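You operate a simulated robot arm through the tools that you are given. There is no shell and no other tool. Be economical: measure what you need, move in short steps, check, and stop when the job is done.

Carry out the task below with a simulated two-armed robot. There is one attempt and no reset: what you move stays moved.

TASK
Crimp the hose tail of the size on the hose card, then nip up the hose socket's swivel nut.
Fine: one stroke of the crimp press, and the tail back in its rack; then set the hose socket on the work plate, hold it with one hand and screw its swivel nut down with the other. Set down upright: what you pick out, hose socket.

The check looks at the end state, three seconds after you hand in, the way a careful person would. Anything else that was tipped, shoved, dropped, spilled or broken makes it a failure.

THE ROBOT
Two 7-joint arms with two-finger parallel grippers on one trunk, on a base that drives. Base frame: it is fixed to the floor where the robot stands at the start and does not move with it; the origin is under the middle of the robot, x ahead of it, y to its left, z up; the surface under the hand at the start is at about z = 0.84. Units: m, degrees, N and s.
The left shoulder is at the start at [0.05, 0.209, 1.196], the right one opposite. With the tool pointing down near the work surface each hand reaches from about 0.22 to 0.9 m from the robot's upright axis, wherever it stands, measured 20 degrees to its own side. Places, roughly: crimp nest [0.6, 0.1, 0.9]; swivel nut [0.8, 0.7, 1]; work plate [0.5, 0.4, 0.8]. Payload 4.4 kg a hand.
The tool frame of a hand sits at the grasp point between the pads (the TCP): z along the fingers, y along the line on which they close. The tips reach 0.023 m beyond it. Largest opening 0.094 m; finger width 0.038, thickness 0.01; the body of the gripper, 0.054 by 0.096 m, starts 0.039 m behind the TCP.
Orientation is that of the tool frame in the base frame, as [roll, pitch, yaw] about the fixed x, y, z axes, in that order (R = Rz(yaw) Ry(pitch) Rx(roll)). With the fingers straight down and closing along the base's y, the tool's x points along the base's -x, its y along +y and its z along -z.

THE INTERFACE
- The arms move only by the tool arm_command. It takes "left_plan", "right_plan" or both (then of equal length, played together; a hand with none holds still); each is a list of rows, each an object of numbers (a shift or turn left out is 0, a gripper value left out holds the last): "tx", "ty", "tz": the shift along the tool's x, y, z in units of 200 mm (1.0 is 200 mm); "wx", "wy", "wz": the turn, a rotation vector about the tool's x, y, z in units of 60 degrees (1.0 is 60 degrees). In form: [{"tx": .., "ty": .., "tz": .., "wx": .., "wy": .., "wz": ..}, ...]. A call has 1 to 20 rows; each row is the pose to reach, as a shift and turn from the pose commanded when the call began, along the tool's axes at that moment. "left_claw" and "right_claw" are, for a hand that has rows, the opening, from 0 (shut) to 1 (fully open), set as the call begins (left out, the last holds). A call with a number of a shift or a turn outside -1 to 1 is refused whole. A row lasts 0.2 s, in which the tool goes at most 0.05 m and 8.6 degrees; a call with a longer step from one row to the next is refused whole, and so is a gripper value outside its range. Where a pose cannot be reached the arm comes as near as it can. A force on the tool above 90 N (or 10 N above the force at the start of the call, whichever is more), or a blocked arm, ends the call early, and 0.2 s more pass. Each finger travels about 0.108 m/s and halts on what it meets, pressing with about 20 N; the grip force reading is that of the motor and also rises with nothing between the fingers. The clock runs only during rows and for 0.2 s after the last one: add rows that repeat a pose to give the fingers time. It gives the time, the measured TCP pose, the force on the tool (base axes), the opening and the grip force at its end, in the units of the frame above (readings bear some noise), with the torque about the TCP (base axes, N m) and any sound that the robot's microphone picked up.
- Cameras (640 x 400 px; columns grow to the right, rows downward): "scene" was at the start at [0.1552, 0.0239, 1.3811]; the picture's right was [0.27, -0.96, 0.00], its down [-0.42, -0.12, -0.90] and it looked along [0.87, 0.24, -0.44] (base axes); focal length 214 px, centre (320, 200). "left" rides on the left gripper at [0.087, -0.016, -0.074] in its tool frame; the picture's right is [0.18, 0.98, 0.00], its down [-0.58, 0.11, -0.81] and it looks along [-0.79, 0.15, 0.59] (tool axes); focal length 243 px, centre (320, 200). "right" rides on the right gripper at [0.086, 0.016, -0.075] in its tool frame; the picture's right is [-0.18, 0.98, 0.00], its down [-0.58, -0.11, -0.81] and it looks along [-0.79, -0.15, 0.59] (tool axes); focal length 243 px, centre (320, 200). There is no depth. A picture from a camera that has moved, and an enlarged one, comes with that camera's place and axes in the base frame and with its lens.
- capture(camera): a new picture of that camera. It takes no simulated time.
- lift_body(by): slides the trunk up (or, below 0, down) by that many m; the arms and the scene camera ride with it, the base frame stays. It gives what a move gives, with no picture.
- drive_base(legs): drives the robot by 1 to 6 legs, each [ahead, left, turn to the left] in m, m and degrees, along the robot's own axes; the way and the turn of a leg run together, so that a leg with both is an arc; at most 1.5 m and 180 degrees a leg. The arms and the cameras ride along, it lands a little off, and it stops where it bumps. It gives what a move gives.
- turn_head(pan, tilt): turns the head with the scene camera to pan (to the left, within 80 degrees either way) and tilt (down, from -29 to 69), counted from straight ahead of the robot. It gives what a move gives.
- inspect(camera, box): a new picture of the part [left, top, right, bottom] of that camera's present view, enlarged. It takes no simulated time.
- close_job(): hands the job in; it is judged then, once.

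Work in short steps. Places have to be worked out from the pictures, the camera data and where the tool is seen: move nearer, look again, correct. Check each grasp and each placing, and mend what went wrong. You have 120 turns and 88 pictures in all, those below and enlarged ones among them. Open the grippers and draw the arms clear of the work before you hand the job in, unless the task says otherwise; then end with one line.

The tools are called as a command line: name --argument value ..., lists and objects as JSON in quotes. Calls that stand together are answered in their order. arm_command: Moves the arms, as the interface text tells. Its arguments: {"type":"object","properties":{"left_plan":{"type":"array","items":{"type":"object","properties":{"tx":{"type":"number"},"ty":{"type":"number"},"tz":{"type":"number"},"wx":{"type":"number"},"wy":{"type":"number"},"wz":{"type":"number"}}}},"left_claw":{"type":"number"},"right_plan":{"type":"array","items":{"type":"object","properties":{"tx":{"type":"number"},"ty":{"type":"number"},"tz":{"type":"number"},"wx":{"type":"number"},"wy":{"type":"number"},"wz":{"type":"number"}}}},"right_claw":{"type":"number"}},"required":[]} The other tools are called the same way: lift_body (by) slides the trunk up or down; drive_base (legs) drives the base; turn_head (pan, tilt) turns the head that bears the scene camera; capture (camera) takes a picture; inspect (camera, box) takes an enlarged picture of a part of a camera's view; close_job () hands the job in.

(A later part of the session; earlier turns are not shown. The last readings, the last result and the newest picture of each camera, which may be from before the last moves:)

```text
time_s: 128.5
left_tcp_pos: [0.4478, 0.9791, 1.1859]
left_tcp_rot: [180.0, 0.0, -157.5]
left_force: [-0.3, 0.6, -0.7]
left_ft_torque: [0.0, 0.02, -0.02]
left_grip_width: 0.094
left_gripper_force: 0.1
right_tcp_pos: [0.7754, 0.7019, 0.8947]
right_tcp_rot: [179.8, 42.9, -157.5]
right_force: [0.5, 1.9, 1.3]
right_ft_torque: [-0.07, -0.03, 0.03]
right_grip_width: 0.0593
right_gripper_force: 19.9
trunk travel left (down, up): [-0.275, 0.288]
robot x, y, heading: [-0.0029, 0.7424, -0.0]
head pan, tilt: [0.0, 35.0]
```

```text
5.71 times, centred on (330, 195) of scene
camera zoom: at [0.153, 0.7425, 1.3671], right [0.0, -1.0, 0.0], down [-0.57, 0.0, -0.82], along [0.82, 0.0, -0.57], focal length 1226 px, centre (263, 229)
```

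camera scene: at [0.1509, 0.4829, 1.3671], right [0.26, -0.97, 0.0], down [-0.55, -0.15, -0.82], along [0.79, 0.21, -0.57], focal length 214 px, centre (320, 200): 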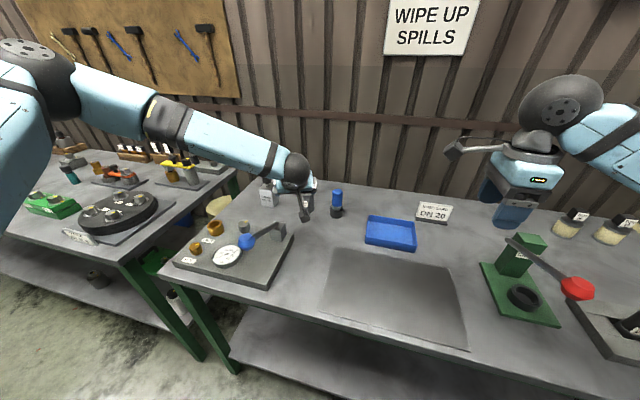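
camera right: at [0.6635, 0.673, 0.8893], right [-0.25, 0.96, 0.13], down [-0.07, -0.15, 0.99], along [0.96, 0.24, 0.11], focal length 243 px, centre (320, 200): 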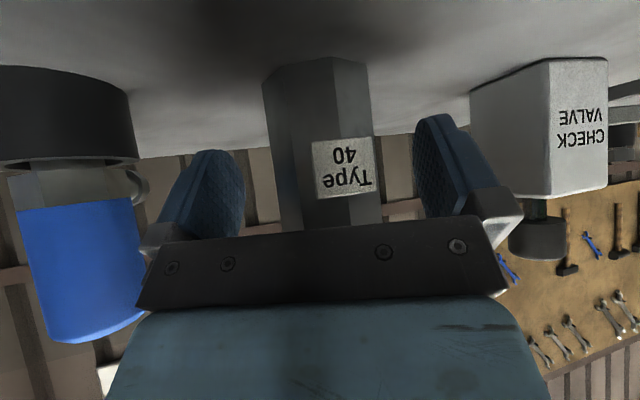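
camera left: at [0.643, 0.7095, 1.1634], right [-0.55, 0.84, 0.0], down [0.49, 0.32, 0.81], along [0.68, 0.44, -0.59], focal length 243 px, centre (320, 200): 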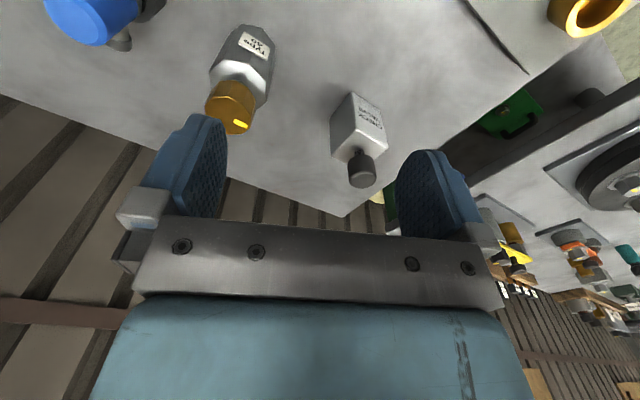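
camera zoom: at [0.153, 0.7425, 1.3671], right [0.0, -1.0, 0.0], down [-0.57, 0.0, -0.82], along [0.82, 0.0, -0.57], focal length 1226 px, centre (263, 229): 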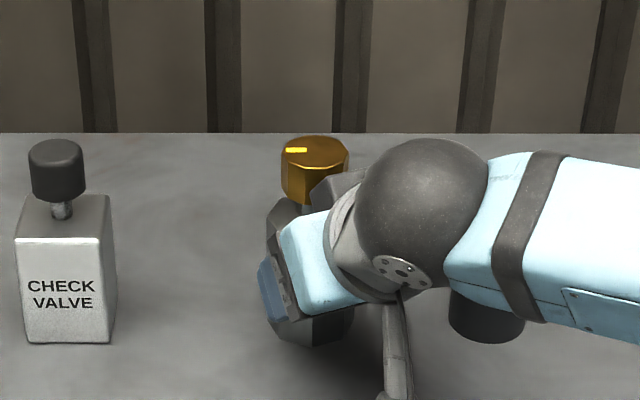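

Gripped at 59 mm across the flats, with the nut free above. Lifting straight up slowly.

arm_command --right_plan '[{"tx": -0.034, "tz": -0.037}, {"tx": -0.1, "tz": -0.11}, {"tx": -0.2, "tz": -0.22}, {"tx": -0.34, "tz": -0.366}, {"tx": -0.48, "tz": -0.512}]'

inspect --camera "scene" --box '[260, 100, 400, 220]'

```text
time_s: 129.7
left_tcp_pos: [0.448, 0.9799, 1.1874]
left_tcp_rot: [-179.9, 0.0, -157.5]
left_force: [-0.8, -0.4, 1.3]
left_ft_torque: [0.01, 0.0, 0.01]
left_grip_width: 0.0937
left_gripper_force: 0.0
right_tcp_pos: [0.7749, 0.7035, 1.0335]
right_tcp_rot: [179.9, 42.8, -157.4]
right_force: [0.5, 0.4, -5.8]
right_ft_torque: [-0.06, 0.15, 0.04]
right_grip_width: 0.0594
right_gripper_force: 20.0
trunk travel left (down, up): [-0.275, 0.288]
robot x, y, heading: [-0.003, 0.7423, -0.0]
head pan, tilt: [0.0, 35.0]
```

```text
3.33 times, centred on (330, 160) of scene
camera zoom: at [0.153, 0.7425, 1.3671], right [0.0, -1.0, 0.0], down [-0.57, 0.0, -0.82], along [0.82, 0.0, -0.57], focal length 715 px, centre (287, 333)
```

zoom: 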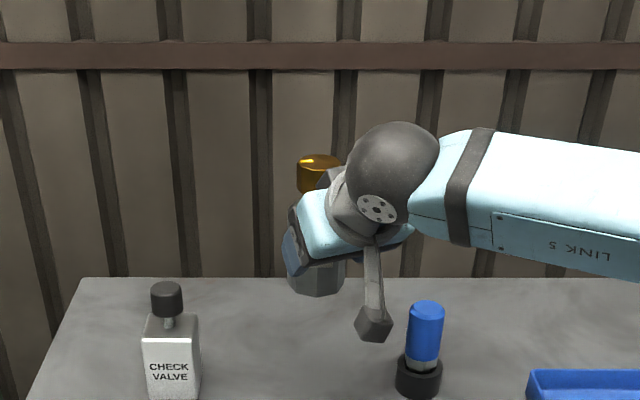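

The socket is lifted and upright. I draw the right hand back over the bench, swing the left hand outward, then drive right toward the work plate.

arm_command --right_plan '[{"tx": 0.11, "ty": 0.08, "tz": -0.16}, {"tx": 0.22, "ty": 0.16, "tz": -0.32}, {"tx": 0.34, "ty": 0.24, "tz": -0.48}, {"tx": 0.45, "ty": 0.32, "tz": -0.64}, {"tx": 0.56, "ty": 0.4, "tz": -0.8}, {"tx": 0.674, "ty": 0.478, "tz": -0.97}, {"tx": 0.674, "ty": 0.478, "tz": -0.97}]' --left_plan '[{"tx": -0.05, "ty": 0.11}, {"tx": -0.1, "ty": 0.23}, {"tx": -0.14, "ty": 0.35}, {"tx": -0.19, "ty": 0.46}, {"tx": -0.24, "ty": 0.58}, {"tx": -0.287, "ty": 0.693}, {"tx": -0.287, "ty": 0.693}]'

drive_base --legs '[[0, -0.52, 0]]'

```text
time_s: 131.3
left_tcp_pos: [0.4486, 1.1279, 1.1859]
left_tcp_rot: [179.9, 0.1, -157.4]
left_force: [0.1, 0.1, 0.2]
left_ft_torque: [-0.03, -0.02, 0.0]
left_grip_width: 0.0939
left_gripper_force: 0.0
right_tcp_pos: [0.5262, 0.6996, 1.0832]
right_tcp_rot: [179.9, 42.9, -157.6]
right_force: [0.4, -0.5, -6.1]
right_ft_torque: [-0.06, 0.12, 0.03]
right_grip_width: 0.0593
right_gripper_force: 20.0
trunk travel left (down, up): [-0.275, 0.288]
robot x, y, heading: [-0.0014, 0.7437, 0.1]
head pan, tilt: [0.0, 35.0]
```

```text
time_s: 136.4
left_tcp_pos: [0.447, 0.6101, 1.1859]
left_tcp_rot: [-180.0, 0.1, -156.9]
left_force: [0.1, 0.6, -0.2]
left_ft_torque: [-0.01, -0.01, 0.03]
left_grip_width: 0.0941
left_gripper_force: 0.0
right_tcp_pos: [0.529, 0.1831, 1.0847]
right_tcp_rot: [179.9, 43.0, -157.1]
right_force: [-0.5, -0.2, -6.8]
right_ft_torque: [-0.03, 0.16, 0.01]
right_grip_width: 0.059
right_gripper_force: 20.2
trunk travel left (down, up): [-0.275, 0.288]
robot x, y, heading: [0.0046, 0.2196, 0.3]
head pan, tilt: [0.0, 35.0]
```

Both hands are clear. I move the socket over the work plate toward (0.50, 0.39) while yawing the holding hand another 12.5°.

arm_command --right_plan '[{"tx": -0.02, "ty": 0.165, "tz": 0.018, "wx": -0.024, "wz": -0.025}, {"tx": -0.04, "ty": 0.33, "tz": 0.037, "wx": -0.047, "wz": -0.05}, {"tx": -0.06, "ty": 0.495, "tz": 0.055, "wx": -0.071, "wz": -0.076}, {"tx": -0.08, "ty": 0.66, "tz": 0.073, "wx": -0.095, "wz": -0.1}, {"tx": -0.1, "ty": 0.825, "tz": 0.092, "wx": -0.118, "wz": -0.127}, {"tx": -0.118, "ty": 0.989, "tz": 0.11, "wx": -0.142, "wz": -0.152}, {"tx": -0.118, "ty": 0.989, "tz": 0.11, "wx": -0.142, "wz": -0.152}]'

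turn_head --pan 15 --tilt 45

inspect --camera "scene" --box '[200, 80, 440, 260]'

```text
time_s: 138.0
left_tcp_pos: [0.4481, 0.6093, 1.1861]
left_tcp_rot: [179.9, 0.1, -157.0]
left_force: [-0.8, 0.6, -0.1]
left_ft_torque: [-0.04, 0.0, -0.02]
left_grip_width: 0.0939
left_gripper_force: 0.1
right_tcp_pos: [0.4824, 0.3772, 1.0849]
right_tcp_rot: [180.0, 43.0, -144.5]
right_force: [-0.6, -0.1, -6.5]
right_ft_torque: [-0.09, 0.14, 0.01]
right_grip_width: 0.0591
right_gripper_force: 20.2
trunk travel left (down, up): [-0.275, 0.288]
robot x, y, heading: [-0.0008, 0.2223, 0.7]
head pan, tilt: [0.0, 35.0]
```

```text
time_s: 138.8
left_tcp_pos: [0.4482, 0.6105, 1.186]
left_tcp_rot: [-179.9, 0.0, -156.9]
left_force: [0.4, 0.9, -0.1]
left_ft_torque: [-0.01, 0.0, 0.04]
left_grip_width: 0.0941
left_gripper_force: 0.0
right_tcp_pos: [0.4821, 0.3784, 1.086]
right_tcp_rot: [179.9, 42.9, -144.7]
right_force: [0.2, 0.6, -6.6]
right_ft_torque: [-0.13, 0.14, -0.01]
right_grip_width: 0.0593
right_gripper_force: 20.1
trunk travel left (down, up): [-0.275, 0.288]
robot x, y, heading: [0.0004, 0.2208, 0.6]
head pan, tilt: [15.0, 45.0]
```

```text
2.22 times, centred on (320, 170) of scene
camera zoom: at [0.1469, 0.2426, 1.3523], right [0.27, -0.96, 0.0], down [-0.68, -0.19, -0.71], along [0.68, 0.19, -0.71], focal length 477 px, centre (320, 267)
```

zoom: 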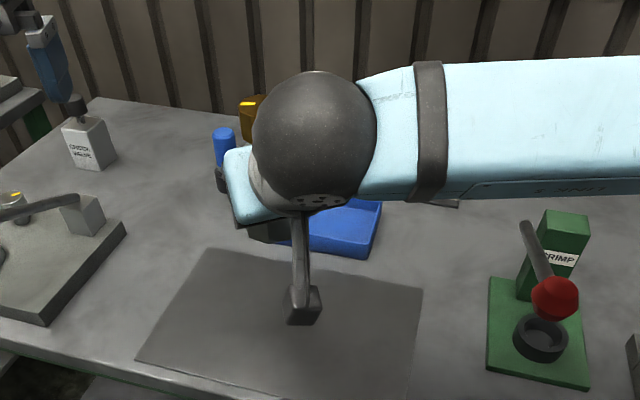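

Holding exactly. Lowering the socket: first to within about 10 mm of the plate, then creeping.

arm_command --right_plan '[{"tx": 0.12, "tz": 0.13}, {"tx": 0.24, "tz": 0.26}, {"tx": 0.36, "tz": 0.39}, {"tx": 0.48, "tz": 0.515}, {"tx": 0.57, "tz": 0.61}, {"tx": 0.61, "tz": 0.654}, {"tx": 0.61, "tz": 0.654}]'

arm_command --right_plan '[{"tx": 0.007, "tz": 0.0075}, {"tx": 0.014, "tz": 0.015}, {"tx": 0.021, "tz": 0.0225}, {"tx": 0.028, "tz": 0.03}]'

```text
time_s: 140.3
left_tcp_pos: [0.4466, 0.61, 1.1851]
left_tcp_rot: [180.0, 0.2, -157.0]
left_force: [-0.4, 0.2, -0.1]
left_ft_torque: [0.02, -0.01, 0.01]
left_grip_width: 0.094
left_gripper_force: 0.1
right_tcp_pos: [0.4814, 0.3773, 0.9036]
right_tcp_rot: [179.9, 43.0, -144.6]
right_force: [-0.2, 0.5, -6.0]
right_ft_torque: [-0.1, 0.13, 0.01]
right_grip_width: 0.0593
right_gripper_force: 19.9
trunk travel left (down, up): [-0.275, 0.288]
robot x, y, heading: [0.0023, 0.2203, 0.4]
head pan, tilt: [15.0, 45.0]
```

```text
time_s: 141.3
left_tcp_pos: [0.4464, 0.6106, 1.1879]
left_tcp_rot: [180.0, 0.2, -157.0]
left_force: [-0.8, 0.0, 0.2]
left_ft_torque: [0.0, -0.02, -0.01]
left_grip_width: 0.0943
left_gripper_force: 0.1
right_tcp_pos: [0.4817, 0.3769, 0.8987]
right_tcp_rot: [179.8, 43.3, -144.6]
right_force: [-2.6, -2.0, 9.8]
right_ft_torque: [-0.05, 0.03, 0.02]
right_grip_width: 0.059
right_gripper_force: 20.4
trunk travel left (down, up): [-0.275, 0.288]
robot x, y, heading: [0.0018, 0.2187, 0.5]
head pan, tilt: [15.0, 45.0]
```

The socket stands on the plate (the load reversed from -6 to +10 N) and I keep holding it. The nut should be at about (0.499, 0.389), top z≈0.984. I bring the left hand over from the left with yaw set to φ≈-5°.

arm_command --left_plan '[{"tx": 0.02, "ty": -0.12, "tz": 0.03, "wz": 0.1}, {"tx": 0.04, "ty": -0.24, "tz": 0.06, "wz": 0.2}, {"tx": 0.06, "ty": -0.36, "tz": 0.09, "wz": 0.3}, {"tx": 0.08, "ty": -0.48, "tz": 0.12, "wz": 0.4}, {"tx": 0.1, "ty": -0.6, "tz": 0.15, "wz": 0.467}, {"tx": 0.1, "ty": -0.6, "tz": 0.15, "wz": 0.467}]'

```text
time_s: 142.8
left_tcp_pos: [0.4727, 0.4917, 1.1582]
left_tcp_rot: [179.9, 0.2, 174.8]
left_force: [-0.5, 0.7, -0.2]
left_ft_torque: [-0.03, 0.0, 0.0]
left_grip_width: 0.0939
left_gripper_force: 0.0
right_tcp_pos: [0.4805, 0.3776, 0.8972]
right_tcp_rot: [-180.0, 43.1, -144.5]
right_force: [1.8, -1.3, 13.2]
right_ft_torque: [0.24, -0.34, 0.0]
right_grip_width: 0.0589
right_gripper_force: 20.1
trunk travel left (down, up): [-0.275, 0.288]
robot x, y, heading: [0.0001, 0.223, 0.4]
head pan, tilt: [15.0, 45.0]
```

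Next I place the left hand above the nut at z≈1.07, opened partly, and look.

arm_command --left_plan '[{"tx": -0.04, "ty": -0.12, "tz": 0.05}, {"tx": -0.09, "ty": -0.25, "tz": 0.1}, {"tx": -0.13, "ty": -0.38, "tz": 0.15}, {"tx": -0.175, "ty": -0.5, "tz": 0.25}, {"tx": -0.175, "ty": -0.5, "tz": 0.4}, {"tx": -0.175, "ty": -0.5, "tz": 0.44}, {"tx": -0.175, "ty": -0.5, "tz": 0.44}]' --left_claw 0.7

inspect --camera "scene" --box '[220, 70, 420, 230]'

capture --camera "left"

```text
time_s: 144.3
left_tcp_pos: [0.5004, 0.3893, 1.0687]
left_tcp_rot: [179.8, 0.2, 174.9]
left_force: [0.3, 0.2, -0.6]
left_ft_torque: [0.01, -0.02, -0.02]
left_grip_width: 0.0658
left_gripper_force: 0.1
right_tcp_pos: [0.4802, 0.3783, 0.8976]
right_tcp_rot: [179.9, 43.0, -144.5]
right_force: [-1.8, 0.0, 10.0]
right_ft_torque: [0.07, -0.18, 0.09]
right_grip_width: 0.0591
right_gripper_force: 20.0
trunk travel left (down, up): [-0.275, 0.288]
robot x, y, heading: [-0.0013, 0.2208, 0.7]
head pan, tilt: [15.0, 45.0]
```

```text
2.50 times, centred on (320, 150) of scene
camera zoom: at [0.1446, 0.2422, 1.3526], right [0.27, -0.96, 0.0], down [-0.68, -0.19, -0.71], along [0.68, 0.19, -0.71], focal length 536 px, centre (320, 325)
```

zoom: 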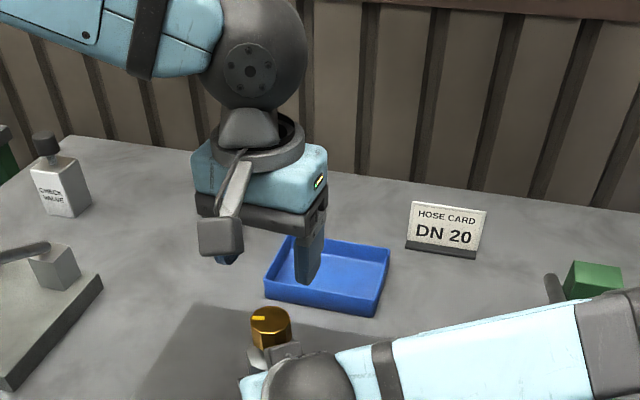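

```text
13 pictures are left
camera left: at [0.4111, 0.381, 1.1437], right [-0.1, 1.0, 0.0], down [0.59, 0.06, 0.81], along [0.8, 0.08, -0.59], focal length 243 px, centre (320, 200)
```

left: 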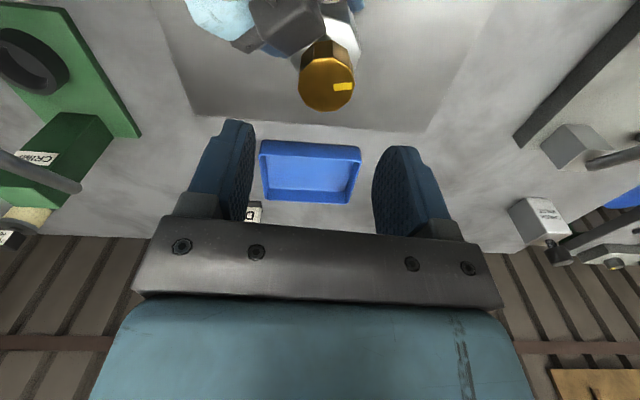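

Both views put the nut at (0.4985, 0.394), top z≈0.984. I lower so the tips take only the nut's top 20 mm, staying above the right hand, with 54 mm opening, then close.

arm_command --left_plan '[{"tx": 0.012, "ty": 0.025}, {"tx": 0.012, "ty": 0.025, "tz": 0.12}, {"tx": 0.012, "ty": 0.025, "tz": 0.25}, {"tx": 0.012, "ty": 0.025, "tz": 0.35}, {"tx": 0.012, "ty": 0.025, "tz": 0.413}, {"tx": 0.012, "ty": 0.025, "tz": 0.413}]' --left_claw 0.575

arm_command --left_plan '[{}, {}, {}]' --left_claw 0

capture --camera "left"

```text
time_s: 145.8
left_tcp_pos: [0.5048, 0.3951, 0.9873]
left_tcp_rot: [-179.8, 0.7, 175.0]
left_force: [19.3, 3.1, 59.0]
left_ft_torque: [-1.85, 0.75, 0.56]
left_grip_width: 0.052
left_gripper_force: 0.0
right_tcp_pos: [0.4778, 0.3756, 0.8911]
right_tcp_rot: [-179.9, 42.4, -144.4]
right_force: [-19.1, -2.3, -64.8]
right_ft_torque: [0.96, -0.93, -0.27]
right_grip_width: 0.0588
right_gripper_force: 20.8
trunk travel left (down, up): [-0.275, 0.288]
robot x, y, heading: [0.0034, 0.2194, 0.2]
head pan, tilt: [15.0, 45.0]
```

```text
time_s: 146.6
left_tcp_pos: [0.5053, 0.3912, 0.9891]
left_tcp_rot: [-179.6, 0.8, 174.9]
left_force: [36.6, -33.4, 47.6]
left_ft_torque: [-1.91, -0.02, 1.6]
left_grip_width: 0.041
left_gripper_force: 20.2
right_tcp_pos: [0.4772, 0.378, 0.8936]
right_tcp_rot: [179.9, 42.7, -144.2]
right_force: [-36.6, 34.4, -53.8]
right_ft_torque: [-1.98, -1.99, -0.29]
right_grip_width: 0.0592
right_gripper_force: 20.0
trunk travel left (down, up): [-0.275, 0.288]
robot x, y, heading: [0.0019, 0.2206, 0.5]
head pan, tilt: [15.0, 45.0]
```

```text
12 pictures are left
camera left: at [0.4151, 0.3838, 1.0638], right [-0.1, 1.0, -0.01], down [0.58, 0.06, 0.81], along [0.81, 0.07, -0.58], focal length 243 px, centre (320, 200)
```

left: 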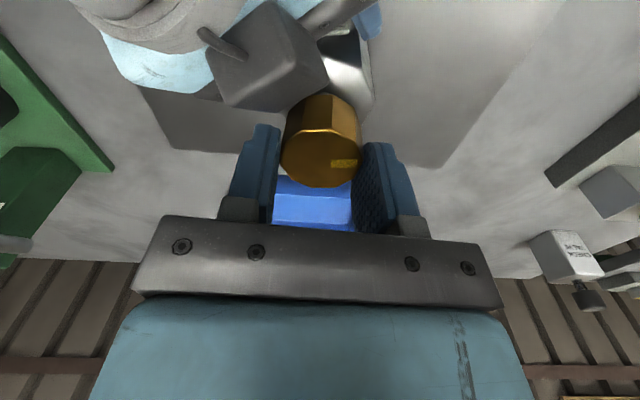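

The left hand is pressing on a block on top of the right hand — too little room with this steep hold. I open slightly and lift the left hand straight off.

arm_command --left_plan '[{"tz": -0.05}, {"tz": -0.1}, {"tz": -0.2}, {"tz": -0.35}, {"tz": -0.5}, {"tz": -0.65}]' --left_claw 0.53

inspect --camera "left" --box '[200, 0, 440, 150]'

```text
time_s: 147.9
left_tcp_pos: [0.4995, 0.3968, 1.1141]
left_tcp_rot: [179.9, 0.1, 174.9]
left_force: [0.1, -1.0, -0.6]
left_ft_torque: [0.0, 0.0, 0.01]
left_grip_width: 0.0496
left_gripper_force: 0.1
right_tcp_pos: [0.4806, 0.3785, 0.8964]
right_tcp_rot: [-180.0, 43.1, -144.6]
right_force: [0.3, -0.4, -6.5]
right_ft_torque: [-0.1, 0.14, -0.03]
right_grip_width: 0.0587
right_gripper_force: 19.9
trunk travel left (down, up): [-0.275, 0.288]
robot x, y, heading: [0.0022, 0.224, 0.4]
head pan, tilt: [15.0, 45.0]
```

```text
2.67 times, centred on (320, 75) of left
camera zoom: at [0.4116, 0.3882, 1.1899], right [-0.1, 1.0, 0.0], down [0.59, 0.06, 0.81], along [0.8, 0.08, -0.59], focal length 647 px, centre (320, 533)
```

zoom: 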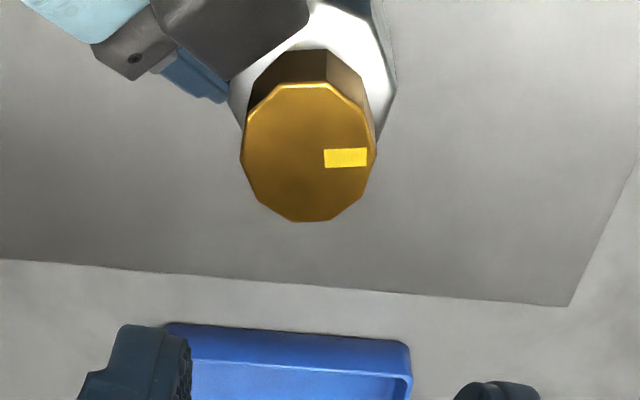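

The hold is intact (6.5 N weight). New plan: place the socket near the front edge of the plate, so the right hand can hold it almost horizontally with its camera off the edge, leaving the nut fully free. I lift slightly, move the left hand away and drive back 0.15 m.

arm_command --right_plan '[{"tx": -0.03, "tz": -0.035}, {"tx": -0.07, "tz": -0.075}, {"tx": -0.11, "tz": -0.12}, {"tx": -0.15, "tz": -0.16}, {"tx": -0.15, "tz": -0.16}]' --left_plan '[{"ty": 0.1, "tz": -0.1}, {"ty": 0.25, "tz": -0.2}, {"ty": 0.45, "tz": -0.3}, {"ty": 0.65, "tz": -0.4}, {"ty": 0.8, "tz": -0.4}]'

drive_base --legs '[[-0.15, 0, 0]]'

```text
time_s: 149.2
left_tcp_pos: [0.5153, 0.5541, 1.1927]
left_tcp_rot: [180.0, 0.1, 174.9]
left_force: [-0.9, 0.3, -0.6]
left_ft_torque: [-0.05, 0.04, -0.01]
left_grip_width: 0.05
left_gripper_force: 0.1
right_tcp_pos: [0.4815, 0.3782, 0.9401]
right_tcp_rot: [179.9, 42.9, -144.4]
right_force: [-0.6, 0.3, -6.8]
right_ft_torque: [-0.1, 0.11, -0.01]
right_grip_width: 0.0588
right_gripper_force: 20.2
trunk travel left (down, up): [-0.275, 0.288]
robot x, y, heading: [0.0001, 0.2185, 0.5]
head pan, tilt: [15.0, 45.0]
```

```text
time_s: 150.5
left_tcp_pos: [0.3679, 0.5519, 1.1936]
left_tcp_rot: [-180.0, 0.0, 175.0]
left_force: [-0.3, -0.2, -0.3]
left_ft_torque: [-0.04, -0.02, 0.01]
left_grip_width: 0.0497
left_gripper_force: 0.1
right_tcp_pos: [0.3337, 0.3766, 0.9403]
right_tcp_rot: [179.8, 43.0, -144.7]
right_force: [0.2, -0.3, -6.6]
right_ft_torque: [-0.13, 0.13, 0.0]
right_grip_width: 0.059
right_gripper_force: 19.8
trunk travel left (down, up): [-0.275, 0.288]
robot x, y, heading: [-0.1507, 0.2159, 0.4]
head pan, tilt: [15.0, 45.0]
```

Now the arm moves the socket forward to about (0.444, 0.377) and sets it down.

arm_command --right_plan '[{"tx": -0.084, "ty": -0.106, "tz": 0.078}, {"tx": -0.168, "ty": -0.212, "tz": 0.157}, {"tx": -0.252, "ty": -0.318, "tz": 0.235}, {"tx": -0.252, "ty": -0.318, "tz": 0.235}]'

arm_command --right_plan '[{"tx": 0.05, "tz": 0.053}, {"tx": 0.095, "tz": 0.102}, {"tx": 0.125, "tz": 0.134}, {"tx": 0.137, "tz": 0.147}, {"tx": 0.147, "tz": 0.157}, {"tx": 0.152, "tz": 0.163}]'

turn_head --pan 15 --tilt 45

capture --camera "scene"

```text
time_s: 151.5
left_tcp_pos: [0.3664, 0.5511, 1.1944]
left_tcp_rot: [-180.0, 0.1, 174.8]
left_force: [-0.8, 0.5, -0.4]
left_ft_torque: [0.0, -0.02, 0.03]
left_grip_width: 0.0498
left_gripper_force: 0.0
right_tcp_pos: [0.4262, 0.363, 0.9382]
right_tcp_rot: [180.0, 43.0, -144.7]
right_force: [-0.7, 0.2, -6.0]
right_ft_torque: [-0.1, 0.14, 0.01]
right_grip_width: 0.059
right_gripper_force: 20.2
trunk travel left (down, up): [-0.275, 0.288]
robot x, y, heading: [-0.1485, 0.2198, 0.8]
head pan, tilt: [15.0, 45.0]
```

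```text
time_s: 152.9
left_tcp_pos: [0.3661, 0.5519, 1.1939]
left_tcp_rot: [179.9, 0.1, 174.9]
left_force: [0.1, -0.7, 0.1]
left_ft_torque: [0.02, -0.02, 0.01]
left_grip_width: 0.0497
left_gripper_force: 0.1
right_tcp_pos: [0.4258, 0.3638, 0.8965]
right_tcp_rot: [179.8, 43.0, -144.6]
right_force: [0.0, 0.3, -7.4]
right_ft_torque: [-0.11, 0.14, -0.01]
right_grip_width: 0.0588
right_gripper_force: 20.0
trunk travel left (down, up): [-0.275, 0.288]
robot x, y, heading: [-0.1456, 0.2187, 0.4]
head pan, tilt: [15.0, 45.0]
```

```text
time_s: 153.5
left_tcp_pos: [0.3674, 0.5515, 1.1939]
left_tcp_rot: [179.9, 0.0, 175.0]
left_force: [-0.1, -0.3, -0.4]
left_ft_torque: [-0.01, 0.0, 0.01]
left_grip_width: 0.0499
left_gripper_force: 0.0
right_tcp_pos: [0.4257, 0.3638, 0.8953]
right_tcp_rot: [180.0, 43.0, -144.7]
right_force: [-0.1, 1.1, -6.0]
right_ft_torque: [-0.13, 0.15, 0.0]
right_grip_width: 0.059
right_gripper_force: 20.1
trunk travel left (down, up): [-0.275, 0.288]
robot x, y, heading: [-0.1475, 0.2172, 0.6]
head pan, tilt: [15.0, 45.0]
```

```text
10 pictures are left
camera scene: at [-0.0013, 0.241, 1.3522], right [0.27, -0.96, 0.0], down [-0.68, -0.19, -0.71], along [0.68, 0.19, -0.71], focal length 214 px, centre (320, 200)
```

scene: 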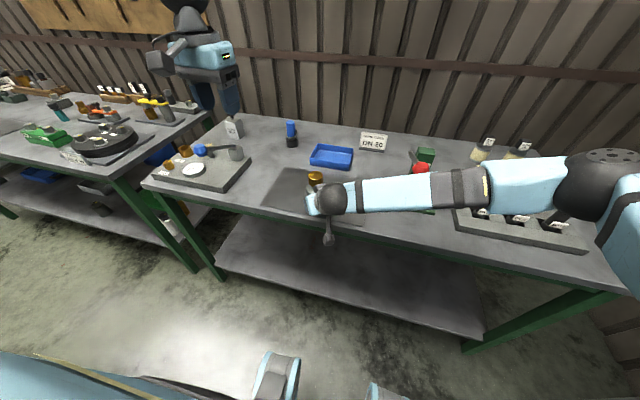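

Not yet touching (still -6 N hanging). Creeping down a few millimetres more.

arm_command --right_plan '[{"tx": 0.007, "tz": 0.0075}, {"tx": 0.014, "tz": 0.015}, {"tx": 0.021, "tz": 0.0225}, {"tx": 0.024, "tz": 0.026}]'

```text
time_s: 154.5
left_tcp_pos: [0.366, 0.5513, 1.1949]
left_tcp_rot: [179.8, 0.0, 174.9]
left_force: [0.2, 0.4, 0.1]
left_ft_torque: [-0.01, 0.01, -0.03]
left_grip_width: 0.0499
left_gripper_force: 0.2
right_tcp_pos: [0.4265, 0.3649, 0.8907]
right_tcp_rot: [179.9, 43.1, -144.7]
right_force: [6.3, 1.3, 11.5]
right_ft_torque: [-0.02, -0.12, 0.04]
right_grip_width: 0.0588
right_gripper_force: 19.5
trunk travel left (down, up): [-0.275, 0.288]
robot x, y, heading: [-0.1506, 0.2174, 0.6]
head pan, tilt: [15.0, 45.0]
```

Contact (+11 N). I release fully and back off along the fingers.

arm_command --right_plan '[{}, {}, {"tz": -0.08}, {"tz": -0.2}, {"tz": -0.4}, {"tz": -0.55}]' --right_claw 1

inspect --camera "scene" --box '[240, 130, 400, 240]'

```text
time_s: 155.9
left_tcp_pos: [0.3658, 0.5506, 1.1936]
left_tcp_rot: [179.9, 0.0, 174.8]
left_force: [-0.2, 0.8, 0.1]
left_ft_torque: [0.0, -0.01, 0.01]
left_grip_width: 0.0497
left_gripper_force: 0.0
right_tcp_pos: [0.3644, 0.3207, 0.9705]
right_tcp_rot: [180.0, 43.0, -144.6]
right_force: [0.1, 0.0, 0.4]
right_ft_torque: [0.03, 0.01, 0.0]
right_grip_width: 0.0942
right_gripper_force: 0.1
trunk travel left (down, up): [-0.275, 0.288]
robot x, y, heading: [-0.1447, 0.2183, 0.8]
head pan, tilt: [15.0, 45.0]
```

```text
3.64 times, centred on (320, 185) of scene
camera zoom: at [-0.0023, 0.2405, 1.3523], right [0.27, -0.96, 0.0], down [-0.68, -0.19, -0.71], along [0.68, 0.19, -0.71], focal length 780 px, centre (320, 254)
```

zoom: 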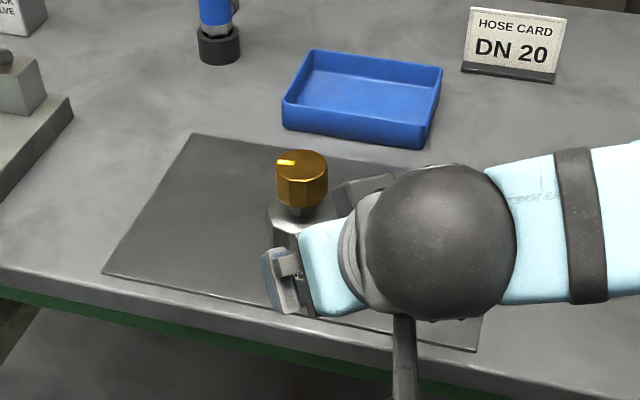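

The socket stands upright at about (0.4455, 0.379) with the hand clear of it. I flatten the right hand to about 25° below horizontal; its camera swings down off the table edge.

arm_command --right_plan '[{"wy": -0.12}, {"wy": -0.24}, {"wy": -0.367}, {"wy": -0.367}]'

```text
time_s: 156.9
left_tcp_pos: [0.3666, 0.5527, 1.1946]
left_tcp_rot: [179.9, 0.1, 174.8]
left_force: [-0.2, 0.4, 0.4]
left_ft_torque: [-0.04, -0.01, -0.05]
left_grip_width: 0.05
left_gripper_force: 0.0
right_tcp_pos: [0.3657, 0.3207, 0.9706]
right_tcp_rot: [180.0, 57.4, -144.7]
right_force: [-0.1, 0.6, -0.5]
right_ft_torque: [0.01, -0.02, -0.01]
right_grip_width: 0.0942
right_gripper_force: 0.0
right hand out of reach, approached as far as the arm can: row 3, 4
trunk travel left (down, up): [-0.275, 0.288]
robot x, y, heading: [-0.1488, 0.2205, 0.4]
head pan, tilt: [15.0, 45.0]
```

The wrist limit gives 32.6° below horizontal, which by my geometry is enough for the left hand to clear at any yaw. I move to the pre-grasp point in front of the body.

arm_command --right_plan '[{"tx": 0.05, "tz": 0.04}, {"tx": 0.1, "ty": 0.004, "tz": 0.09}, {"tx": 0.137, "ty": 0.007, "tz": 0.13}, {"tx": 0.137, "ty": 0.007, "tz": 0.13}]'

capture --camera "right"

```text
time_s: 157.9
left_tcp_pos: [0.3673, 0.5484, 1.1935]
left_tcp_rot: [179.9, 0.2, 174.8]
left_force: [-0.9, -0.8, 0.2]
left_ft_torque: [0.02, -0.03, 0.01]
left_grip_width: 0.0497
left_gripper_force: 0.0
right_tcp_pos: [0.372, 0.3234, 0.9331]
right_tcp_rot: [179.8, 57.3, -144.9]
right_force: [-0.4, -0.4, -0.5]
right_ft_torque: [-0.03, 0.01, 0.05]
right_grip_width: 0.0941
right_gripper_force: 0.1
trunk travel left (down, up): [-0.275, 0.288]
robot x, y, heading: [-0.1471, 0.2183, 0.4]
head pan, tilt: [15.0, 45.0]
```

```text
8 pictures are left
camera right: at [0.2729, 0.274, 0.8983], right [-0.49, 0.86, 0.16], down [-0.23, -0.3, 0.92], along [0.84, 0.41, 0.35], focal length 243 px, centre (320, 200)
```

right: 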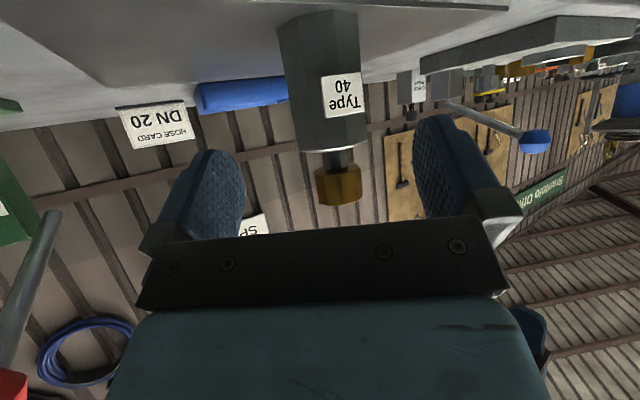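

The body is centred between the fingers. I advance 90 mm and close on it.

arm_command --right_plan '[{"tz": 0.1}, {"tz": 0.2}, {"tz": 0.3}, {"tz": 0.38}, {"tz": 0.43}, {"tz": 0.44}]'

arm_command --right_plan '[{}, {}, {}]' --right_claw 0

```text
time_s: 159.3
left_tcp_pos: [0.366, 0.5529, 1.1957]
left_tcp_rot: [-179.9, 0.2, 174.9]
left_force: [0.0, 0.7, 0.9]
left_ft_torque: [0.02, 0.01, 0.03]
left_grip_width: 0.0499
left_gripper_force: 0.1
right_tcp_pos: [0.4086, 0.334, 0.9222]
right_tcp_rot: [-179.7, 57.2, -144.3]
right_force: [0.1, 0.7, 0.4]
right_ft_torque: [-0.01, -0.02, 0.01]
right_grip_width: 0.094
right_gripper_force: 0.1
right hand out of reach, approached as far as the arm can: row 1, 2, 3, 4, 5, 6
trunk travel left (down, up): [-0.275, 0.288]
robot x, y, heading: [-0.1453, 0.2192, 0.5]
head pan, tilt: [15.0, 45.0]
```

```text
time_s: 160.1
left_tcp_pos: [0.3663, 0.5512, 1.1933]
left_tcp_rot: [179.9, 0.1, 174.9]
left_force: [0.2, 0.7, 0.0]
left_ft_torque: [0.02, 0.01, -0.03]
left_grip_width: 0.0499
left_gripper_force: 0.0
right_tcp_pos: [0.4103, 0.3324, 0.9221]
right_tcp_rot: [180.0, 57.2, -144.7]
right_force: [0.4, 0.3, 1.1]
right_ft_torque: [-0.02, 0.03, 0.0]
right_grip_width: 0.0001
right_gripper_force: 19.8
trunk travel left (down, up): [-0.275, 0.288]
robot x, y, heading: [-0.1459, 0.2203, 0.7]
head pan, tilt: [15.0, 45.0]
```

The arm ran out of wrist range just short, and the fingers closed on air without touching. Lowering the trunk should ease it: I reopen, back off, raise the hand 0.12 m, then lower the trunk 0.12 m.

arm_command --right_plan '[{"tz": -0.1}, {"tz": -0.2}, {"tx": -0.12, "tz": -0.28}, {"tx": -0.25, "tz": -0.36}, {"tx": -0.38, "tz": -0.44}, {"tx": -0.505, "tz": -0.523}, {"tx": -0.505, "tz": -0.523}]' --right_claw 1

lift_body --by -0.12

```text
time_s: 161.7
left_tcp_pos: [0.3667, 0.5505, 1.1942]
left_tcp_rot: [179.9, 0.1, 174.9]
left_force: [0.2, -0.6, 0.7]
left_ft_torque: [-0.01, -0.03, 0.03]
left_grip_width: 0.0497
left_gripper_force: 0.1
right_tcp_pos: [0.3812, 0.3137, 1.0631]
right_tcp_rot: [179.9, 57.4, -144.7]
right_force: [-1.0, 1.0, -0.6]
right_ft_torque: [-0.01, 0.01, -0.02]
right_grip_width: 0.0941
right_gripper_force: 0.0
trunk travel left (down, up): [-0.275, 0.288]
robot x, y, heading: [-0.1452, 0.2188, 0.5]
head pan, tilt: [15.0, 45.0]
```

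```text
time_s: 163.2
left_tcp_pos: [0.3662, 0.5516, 1.0739]
left_tcp_rot: [179.9, 0.2, 174.9]
left_force: [-0.2, -0.5, -0.8]
left_ft_torque: [-0.04, 0.02, -0.02]
left_grip_width: 0.0497
left_gripper_force: 0.0
right_tcp_pos: [0.3815, 0.3134, 0.9439]
right_tcp_rot: [180.0, 57.4, -144.7]
right_force: [0.6, -0.3, -0.4]
right_ft_torque: [0.01, 0.0, 0.01]
right_grip_width: 0.0941
right_gripper_force: 0.0
trunk travel left (down, up): [-0.155, 0.408]
robot x, y, heading: [-0.146, 0.2173, 0.4]
head pan, tilt: [15.0, 45.0]
```

Now I align on the approach line and try advancing again, without closing yet.

arm_command --right_plan '[{"tx": 0.024, "ty": 0.04, "tz": 0.06}, {"tx": 0.048, "ty": 0.083, "tz": 0.121}, {"tx": 0.048, "ty": 0.083, "tz": 0.121}]'

arm_command --right_plan '[{"tz": 0.08}, {"tz": 0.16}, {"tz": 0.24}, {"tz": 0.3}, {"tz": 0.34}, {"tz": 0.34}]'

```text
time_s: 164.0
left_tcp_pos: [0.3664, 0.5516, 1.074]
left_tcp_rot: [179.8, 0.2, 174.9]
left_force: [-0.4, 0.7, -1.2]
left_ft_torque: [0.0, -0.02, -0.01]
left_grip_width: 0.0502
left_gripper_force: 0.1
right_tcp_pos: [0.3851, 0.3367, 0.9233]
right_tcp_rot: [179.9, 57.4, -144.6]
right_force: [0.1, -0.2, 0.0]
right_ft_torque: [0.01, -0.01, 0.01]
right_grip_width: 0.0938
right_gripper_force: 0.1
trunk travel left (down, up): [-0.155, 0.408]
robot x, y, heading: [-0.1439, 0.2215, 0.5]
head pan, tilt: [15.0, 45.0]
```

```text
time_s: 165.4
left_tcp_pos: [0.3664, 0.5513, 1.0746]
left_tcp_rot: [179.9, 0.2, 174.9]
left_force: [-0.8, -0.6, -0.7]
left_ft_torque: [-0.04, 0.03, 0.02]
left_grip_width: 0.0498
left_gripper_force: 0.0
right_tcp_pos: [0.4306, 0.3705, 0.8856]
right_tcp_rot: [179.8, 57.4, -144.7]
right_force: [-0.4, 0.9, -1.0]
right_ft_torque: [0.03, -0.03, 0.04]
right_grip_width: 0.0942
right_gripper_force: 0.0
trunk travel left (down, up): [-0.155, 0.408]
robot x, y, heading: [-0.1473, 0.2175, 0.2]
head pan, tilt: [15.0, 45.0]
```

Lowering the trunk worked: the grasp pose is reached without contact. Closing on the body.

arm_command --right_plan '[{}, {}, {}]' --right_claw 0

inspect --camera "scene" --box '[240, 90, 400, 230]'

```text
time_s: 166.2
left_tcp_pos: [0.3662, 0.5518, 1.0743]
left_tcp_rot: [179.9, 0.1, 174.9]
left_force: [0.5, -0.1, 0.5]
left_ft_torque: [-0.01, 0.03, 0.02]
left_grip_width: 0.0498
left_gripper_force: 0.1
right_tcp_pos: [0.4313, 0.37, 0.8864]
right_tcp_rot: [180.0, 57.4, -144.7]
right_force: [2.8, -1.8, 1.2]
right_ft_torque: [-0.13, -0.21, -0.05]
right_grip_width: 0.0589
right_gripper_force: 19.7
trunk travel left (down, up): [-0.155, 0.408]
robot x, y, heading: [-0.1475, 0.2196, 0.5]
head pan, tilt: [15.0, 45.0]
```

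```text
2.86 times, centred on (320, 160) of scene
camera zoom: at [-0.0017, 0.2407, 1.2323], right [0.27, -0.96, 0.0], down [-0.68, -0.19, -0.71], along [0.68, 0.19, -0.71], focal length 613 px, centre (320, 314)
```

zoom: 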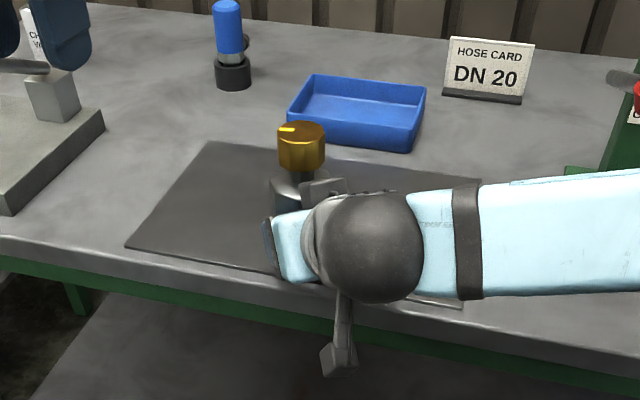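

Body held (58.9 mm) with the nut standing free. I bring the left hand over the nut at about (0.444, 0.379), z 1.07.

arm_command --left_plan '[{"tx": -0.09, "ty": -0.165}, {"tx": -0.18, "ty": -0.33}, {"tx": -0.28, "ty": -0.495}, {"tx": -0.37, "ty": -0.66}, {"tx": -0.465, "ty": -0.827}, {"tx": -0.465, "ty": -0.827}]' --left_claw 0.6

capture --camera "left"

```text
time_s: 167.6
left_tcp_pos: [0.4438, 0.3815, 1.0723]
left_tcp_rot: [179.9, 0.3, 175.0]
left_force: [0.2, -0.1, -0.2]
left_ft_torque: [-0.02, 0.04, -0.01]
left_grip_width: 0.0562
left_gripper_force: 0.1
left hand out of reach, approached as far as the arm can: row 5, 6
right_tcp_pos: [0.4309, 0.3701, 0.8863]
right_tcp_rot: [180.0, 57.4, -144.7]
right_force: [-2.5, -1.6, 1.9]
right_ft_torque: [0.23, -0.11, 0.08]
right_grip_width: 0.0592
right_gripper_force: 20.3
trunk travel left (down, up): [-0.155, 0.408]
robot x, y, heading: [-0.1477, 0.2232, 0.5]
head pan, tilt: [15.0, 45.0]
```

```text
6 pictures are left
camera left: at [0.3558, 0.3739, 1.1488], right [-0.1, 1.0, 0.0], down [0.59, 0.06, 0.81], along [0.8, 0.08, -0.59], focal length 243 px, centre (320, 200)
```

left: 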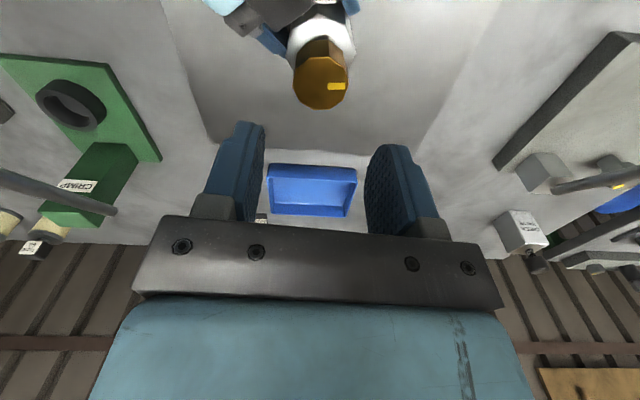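

The left hand is just over the nut, at (0.445, 0.382) by this view. Descending around it and closing.

arm_command --left_plan '[{"tz": 0.12}, {"tz": 0.24}, {"tz": 0.36}, {"tz": 0.46}, {"tz": 0.51}, {"tz": 0.51}]'

arm_command --left_plan '[{}, {}, {}]' --left_claw 0

```text
time_s: 169.0
left_tcp_pos: [0.4384, 0.3863, 0.9757]
left_tcp_rot: [-179.8, 0.7, 174.9]
left_force: [-4.4, -2.2, 54.5]
left_ft_torque: [-2.09, 1.27, -0.11]
left_grip_width: 0.0575
left_gripper_force: 1.4
left hand out of reach, approached as far as the arm can: row 4, 5, 6
right_tcp_pos: [0.4298, 0.3689, 0.8831]
right_tcp_rot: [179.9, 57.1, -144.7]
right_force: [7.1, 5.2, -34.8]
right_ft_torque: [1.15, -0.68, 0.14]
right_grip_width: 0.0591
right_gripper_force: 20.2
trunk travel left (down, up): [-0.155, 0.408]
robot x, y, heading: [-0.145, 0.221, 0.3]
head pan, tilt: [15.0, 45.0]
```

```text
time_s: 169.8
left_tcp_pos: [0.4391, 0.3856, 0.9744]
left_tcp_rot: [-179.7, 0.4, 174.9]
left_force: [17.3, -14.4, 37.2]
left_ft_torque: [-1.38, -0.09, 0.05]
left_grip_width: 0.0404
left_gripper_force: 19.7
right_tcp_pos: [0.4289, 0.3709, 0.8837]
right_tcp_rot: [179.9, 57.1, -144.3]
right_force: [-18.4, 14.5, -33.6]
right_ft_torque: [-0.41, -1.06, 0.4]
right_grip_width: 0.0591
right_gripper_force: 20.3
trunk travel left (down, up): [-0.155, 0.408]
robot x, y, heading: [-0.1485, 0.2189, 0.4]
head pan, tilt: [15.0, 45.0]
```

A left fingertip touches the block on the right hand at this depth. I open, rise 11 mm, recentre and close on the nut's upper part only.

arm_command --left_plan '[{"tz": -0.03}, {"tz": -0.055, "tx": -0.02, "ty": -0.01}, {"tz": -0.055, "tx": -0.03, "ty": -0.015}, {"tz": -0.055, "tx": -0.03, "ty": -0.015}]' --left_claw 0.6

arm_command --left_plan '[{}, {}, {}]' --left_claw 0

```text
time_s: 170.8
left_tcp_pos: [0.4403, 0.3864, 0.9835]
left_tcp_rot: [179.9, -0.1, 174.7]
left_force: [-0.3, 0.7, -0.9]
left_ft_torque: [0.04, -0.01, -0.03]
left_grip_width: 0.0562
left_gripper_force: 0.2
left hand out of reach, approached as far as the arm can: row 3, 4
right_tcp_pos: [0.433, 0.3707, 0.8879]
right_tcp_rot: [179.9, 57.4, -144.7]
right_force: [-0.1, 0.0, -5.9]
right_ft_torque: [-0.1, 0.14, -0.02]
right_grip_width: 0.0589
right_gripper_force: 20.0
trunk travel left (down, up): [-0.155, 0.408]
robot x, y, heading: [-0.1446, 0.2213, 0.6]
head pan, tilt: [15.0, 45.0]
```

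```text
time_s: 171.6
left_tcp_pos: [0.4408, 0.3862, 0.9821]
left_tcp_rot: [179.8, 0.0, 174.8]
left_force: [-7.7, -7.2, -1.0]
left_ft_torque: [-0.24, 0.59, -0.31]
left_grip_width: 0.0404
left_gripper_force: 19.6
right_tcp_pos: [0.4328, 0.3706, 0.8864]
right_tcp_rot: [179.9, 57.5, -144.7]
right_force: [6.1, 7.1, 1.0]
right_ft_torque: [-0.43, 0.07, 0.28]
right_grip_width: 0.059
right_gripper_force: 20.2
trunk travel left (down, up): [-0.155, 0.408]
robot x, y, heading: [-0.148, 0.22, 0.6]
head pan, tilt: [15.0, 45.0]
```

Nut gripped at 40 mm with low forces. Now a first clockwise turn (seen from above), 24°.

arm_command --left_plan '[{"wz": 0.1}, {"wz": 0.2}, {"wz": 0.3}, {"wz": 0.4}, {"wz": 0.4}]'

```text
time_s: 172.8
left_tcp_pos: [0.4421, 0.3874, 0.9834]
left_tcp_rot: [179.9, 0.0, 150.8]
left_force: [3.2, 8.1, -4.0]
left_ft_torque: [0.31, -0.14, 0.13]
left_grip_width: 0.0398
left_gripper_force: 20.3
right_tcp_pos: [0.4317, 0.3701, 0.8856]
right_tcp_rot: [179.9, 57.4, -144.8]
right_force: [-3.3, -8.1, 4.2]
right_ft_torque: [0.62, -0.16, -0.13]
right_grip_width: 0.0594
right_gripper_force: 20.3
trunk travel left (down, up): [-0.155, 0.408]
robot x, y, heading: [-0.1478, 0.2196, 0.6]
head pan, tilt: [15.0, 45.0]
```

It turns freely (torque about 0.1 N·m). I continue to φ≈-50°, then open, swing back 60° and regrip.

arm_command --left_plan '[{"wz": 0.12}, {"wz": 0.24}, {"wz": 0.35}, {"wz": 0.35}]'

arm_command --left_plan '[{}, {"wz": 0}, {"wz": -0.13}, {"wz": -0.26}, {"wz": -0.39}, {"wz": -0.52}, {"wz": -0.65}, {"wz": -0.78}, {"wz": -0.9}, {"wz": -1.0}, {"wz": -1.0}]' --left_claw 0.56

```text
time_s: 173.8
left_tcp_pos: [0.4417, 0.387, 0.9854]
left_tcp_rot: [180.0, 0.0, 129.8]
left_force: [-1.3, 14.9, 0.7]
left_ft_torque: [0.75, -0.02, 0.08]
left_grip_width: 0.0403
left_gripper_force: 20.0
right_tcp_pos: [0.4329, 0.3698, 0.8848]
right_tcp_rot: [179.9, 57.4, -144.8]
right_force: [0.6, -14.2, -4.6]
right_ft_torque: [0.75, 0.24, -0.3]
right_grip_width: 0.0596
right_gripper_force: 20.0
trunk travel left (down, up): [-0.155, 0.408]
robot x, y, heading: [-0.146, 0.2203, 0.4]
head pan, tilt: [15.0, 45.0]
```

```text
time_s: 176.2
left_tcp_pos: [0.4413, 0.3874, 0.9841]
left_tcp_rot: [179.9, 0.1, -170.0]
left_force: [1.3, -4.2, -1.3]
left_ft_torque: [0.02, 0.01, -0.04]
left_grip_width: 0.0543
left_gripper_force: 1.7
right_tcp_pos: [0.4316, 0.3702, 0.8851]
right_tcp_rot: [179.9, 57.4, -144.6]
right_force: [-1.2, 3.5, -4.5]
right_ft_torque: [-0.4, 0.03, 0.06]
right_grip_width: 0.0588
right_gripper_force: 19.9
trunk travel left (down, up): [-0.155, 0.408]
robot x, y, heading: [-0.1493, 0.2201, 0.5]
head pan, tilt: [15.0, 45.0]
```

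Ratcheting works. Second stroke: recentre slightly, close, turn 60°, then swing back.

arm_command --left_plan '[{"tx": -0.01, "ty": -0.02}, {"tx": -0.01, "ty": -0.02}, {"tx": -0.01, "ty": -0.02, "wz": 0.1}, {"tx": -0.01, "ty": -0.02, "wz": 0.24}, {"tx": -0.01, "ty": -0.02, "wz": 0.38}, {"tx": -0.01, "ty": -0.02, "wz": 0.52}, {"tx": -0.01, "ty": -0.02, "wz": 0.66}, {"tx": -0.01, "ty": -0.02, "wz": 0.8}, {"tx": -0.01, "ty": -0.02, "wz": 0.92}, {"tx": -0.01, "ty": -0.02, "wz": 1.0}, {"tx": -0.01, "ty": -0.02, "wz": 1.0}]' --left_claw 0

arm_command --left_plan '[{}, {"wz": 0}, {"wz": -0.13}, {"wz": -0.26}, {"wz": -0.39}, {"wz": -0.52}, {"wz": -0.65}, {"wz": -0.78}, {"wz": -0.9}, {"wz": -1.0}, {"wz": -1.0}]' --left_claw 0.58

inspect --camera "left" --box '[200, 60, 440, 220]'

```text
time_s: 178.6
left_tcp_pos: [0.4419, 0.3872, 0.9848]
left_tcp_rot: [179.9, 0.1, 129.8]
left_force: [4.9, 6.8, 4.9]
left_ft_torque: [0.82, -0.09, 0.1]
left_grip_width: 0.0399
left_gripper_force: 19.9
left hand out of reach, approached as far as the arm can: row 1, 2, 3, 4, 5, 6, 7, 8, 9, 10, 11
right_tcp_pos: [0.4328, 0.37, 0.8845]
right_tcp_rot: [179.8, 57.4, -144.8]
right_force: [-5.2, -9.1, -6.0]
right_ft_torque: [-0.21, -0.33, -0.08]
right_grip_width: 0.0598
right_gripper_force: 20.3
trunk travel left (down, up): [-0.155, 0.408]
robot x, y, heading: [-0.1485, 0.2182, 0.4]
head pan, tilt: [15.0, 45.0]
```

```text
time_s: 181.0
left_tcp_pos: [0.4438, 0.387, 0.9851]
left_tcp_rot: [180.0, 0.2, -169.9]
left_force: [-0.3, -2.9, 0.2]
left_ft_torque: [-0.07, 0.01, -0.03]
left_grip_width: 0.0555
left_gripper_force: 1.6
right_tcp_pos: [0.4314, 0.3704, 0.8856]
right_tcp_rot: [179.9, 57.4, -144.7]
right_force: [2.8, 3.5, 2.4]
right_ft_torque: [-0.27, 0.0, 0.04]
right_grip_width: 0.059
right_gripper_force: 20.0
trunk travel left (down, up): [-0.155, 0.408]
robot x, y, heading: [-0.1482, 0.2207, 0.5]
head pan, tilt: [15.0, 45.0]
```

```text
2.50 times, centred on (320, 140) of left
camera zoom: at [0.3593, 0.3565, 1.0606], right [-0.35, 0.94, 0.0], down [0.55, 0.21, 0.81], along [0.76, 0.28, -0.59], focal length 606 px, centre (320, 350)
```

zoom: 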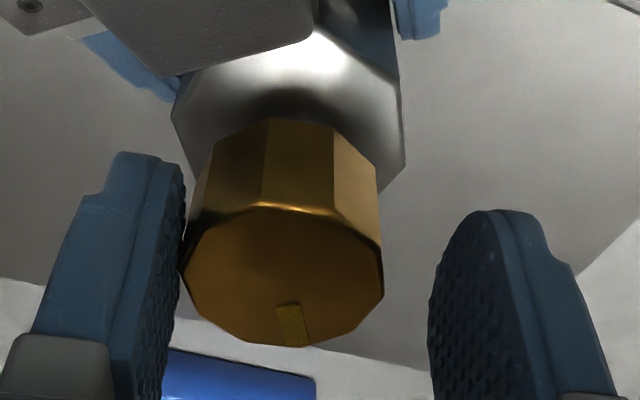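

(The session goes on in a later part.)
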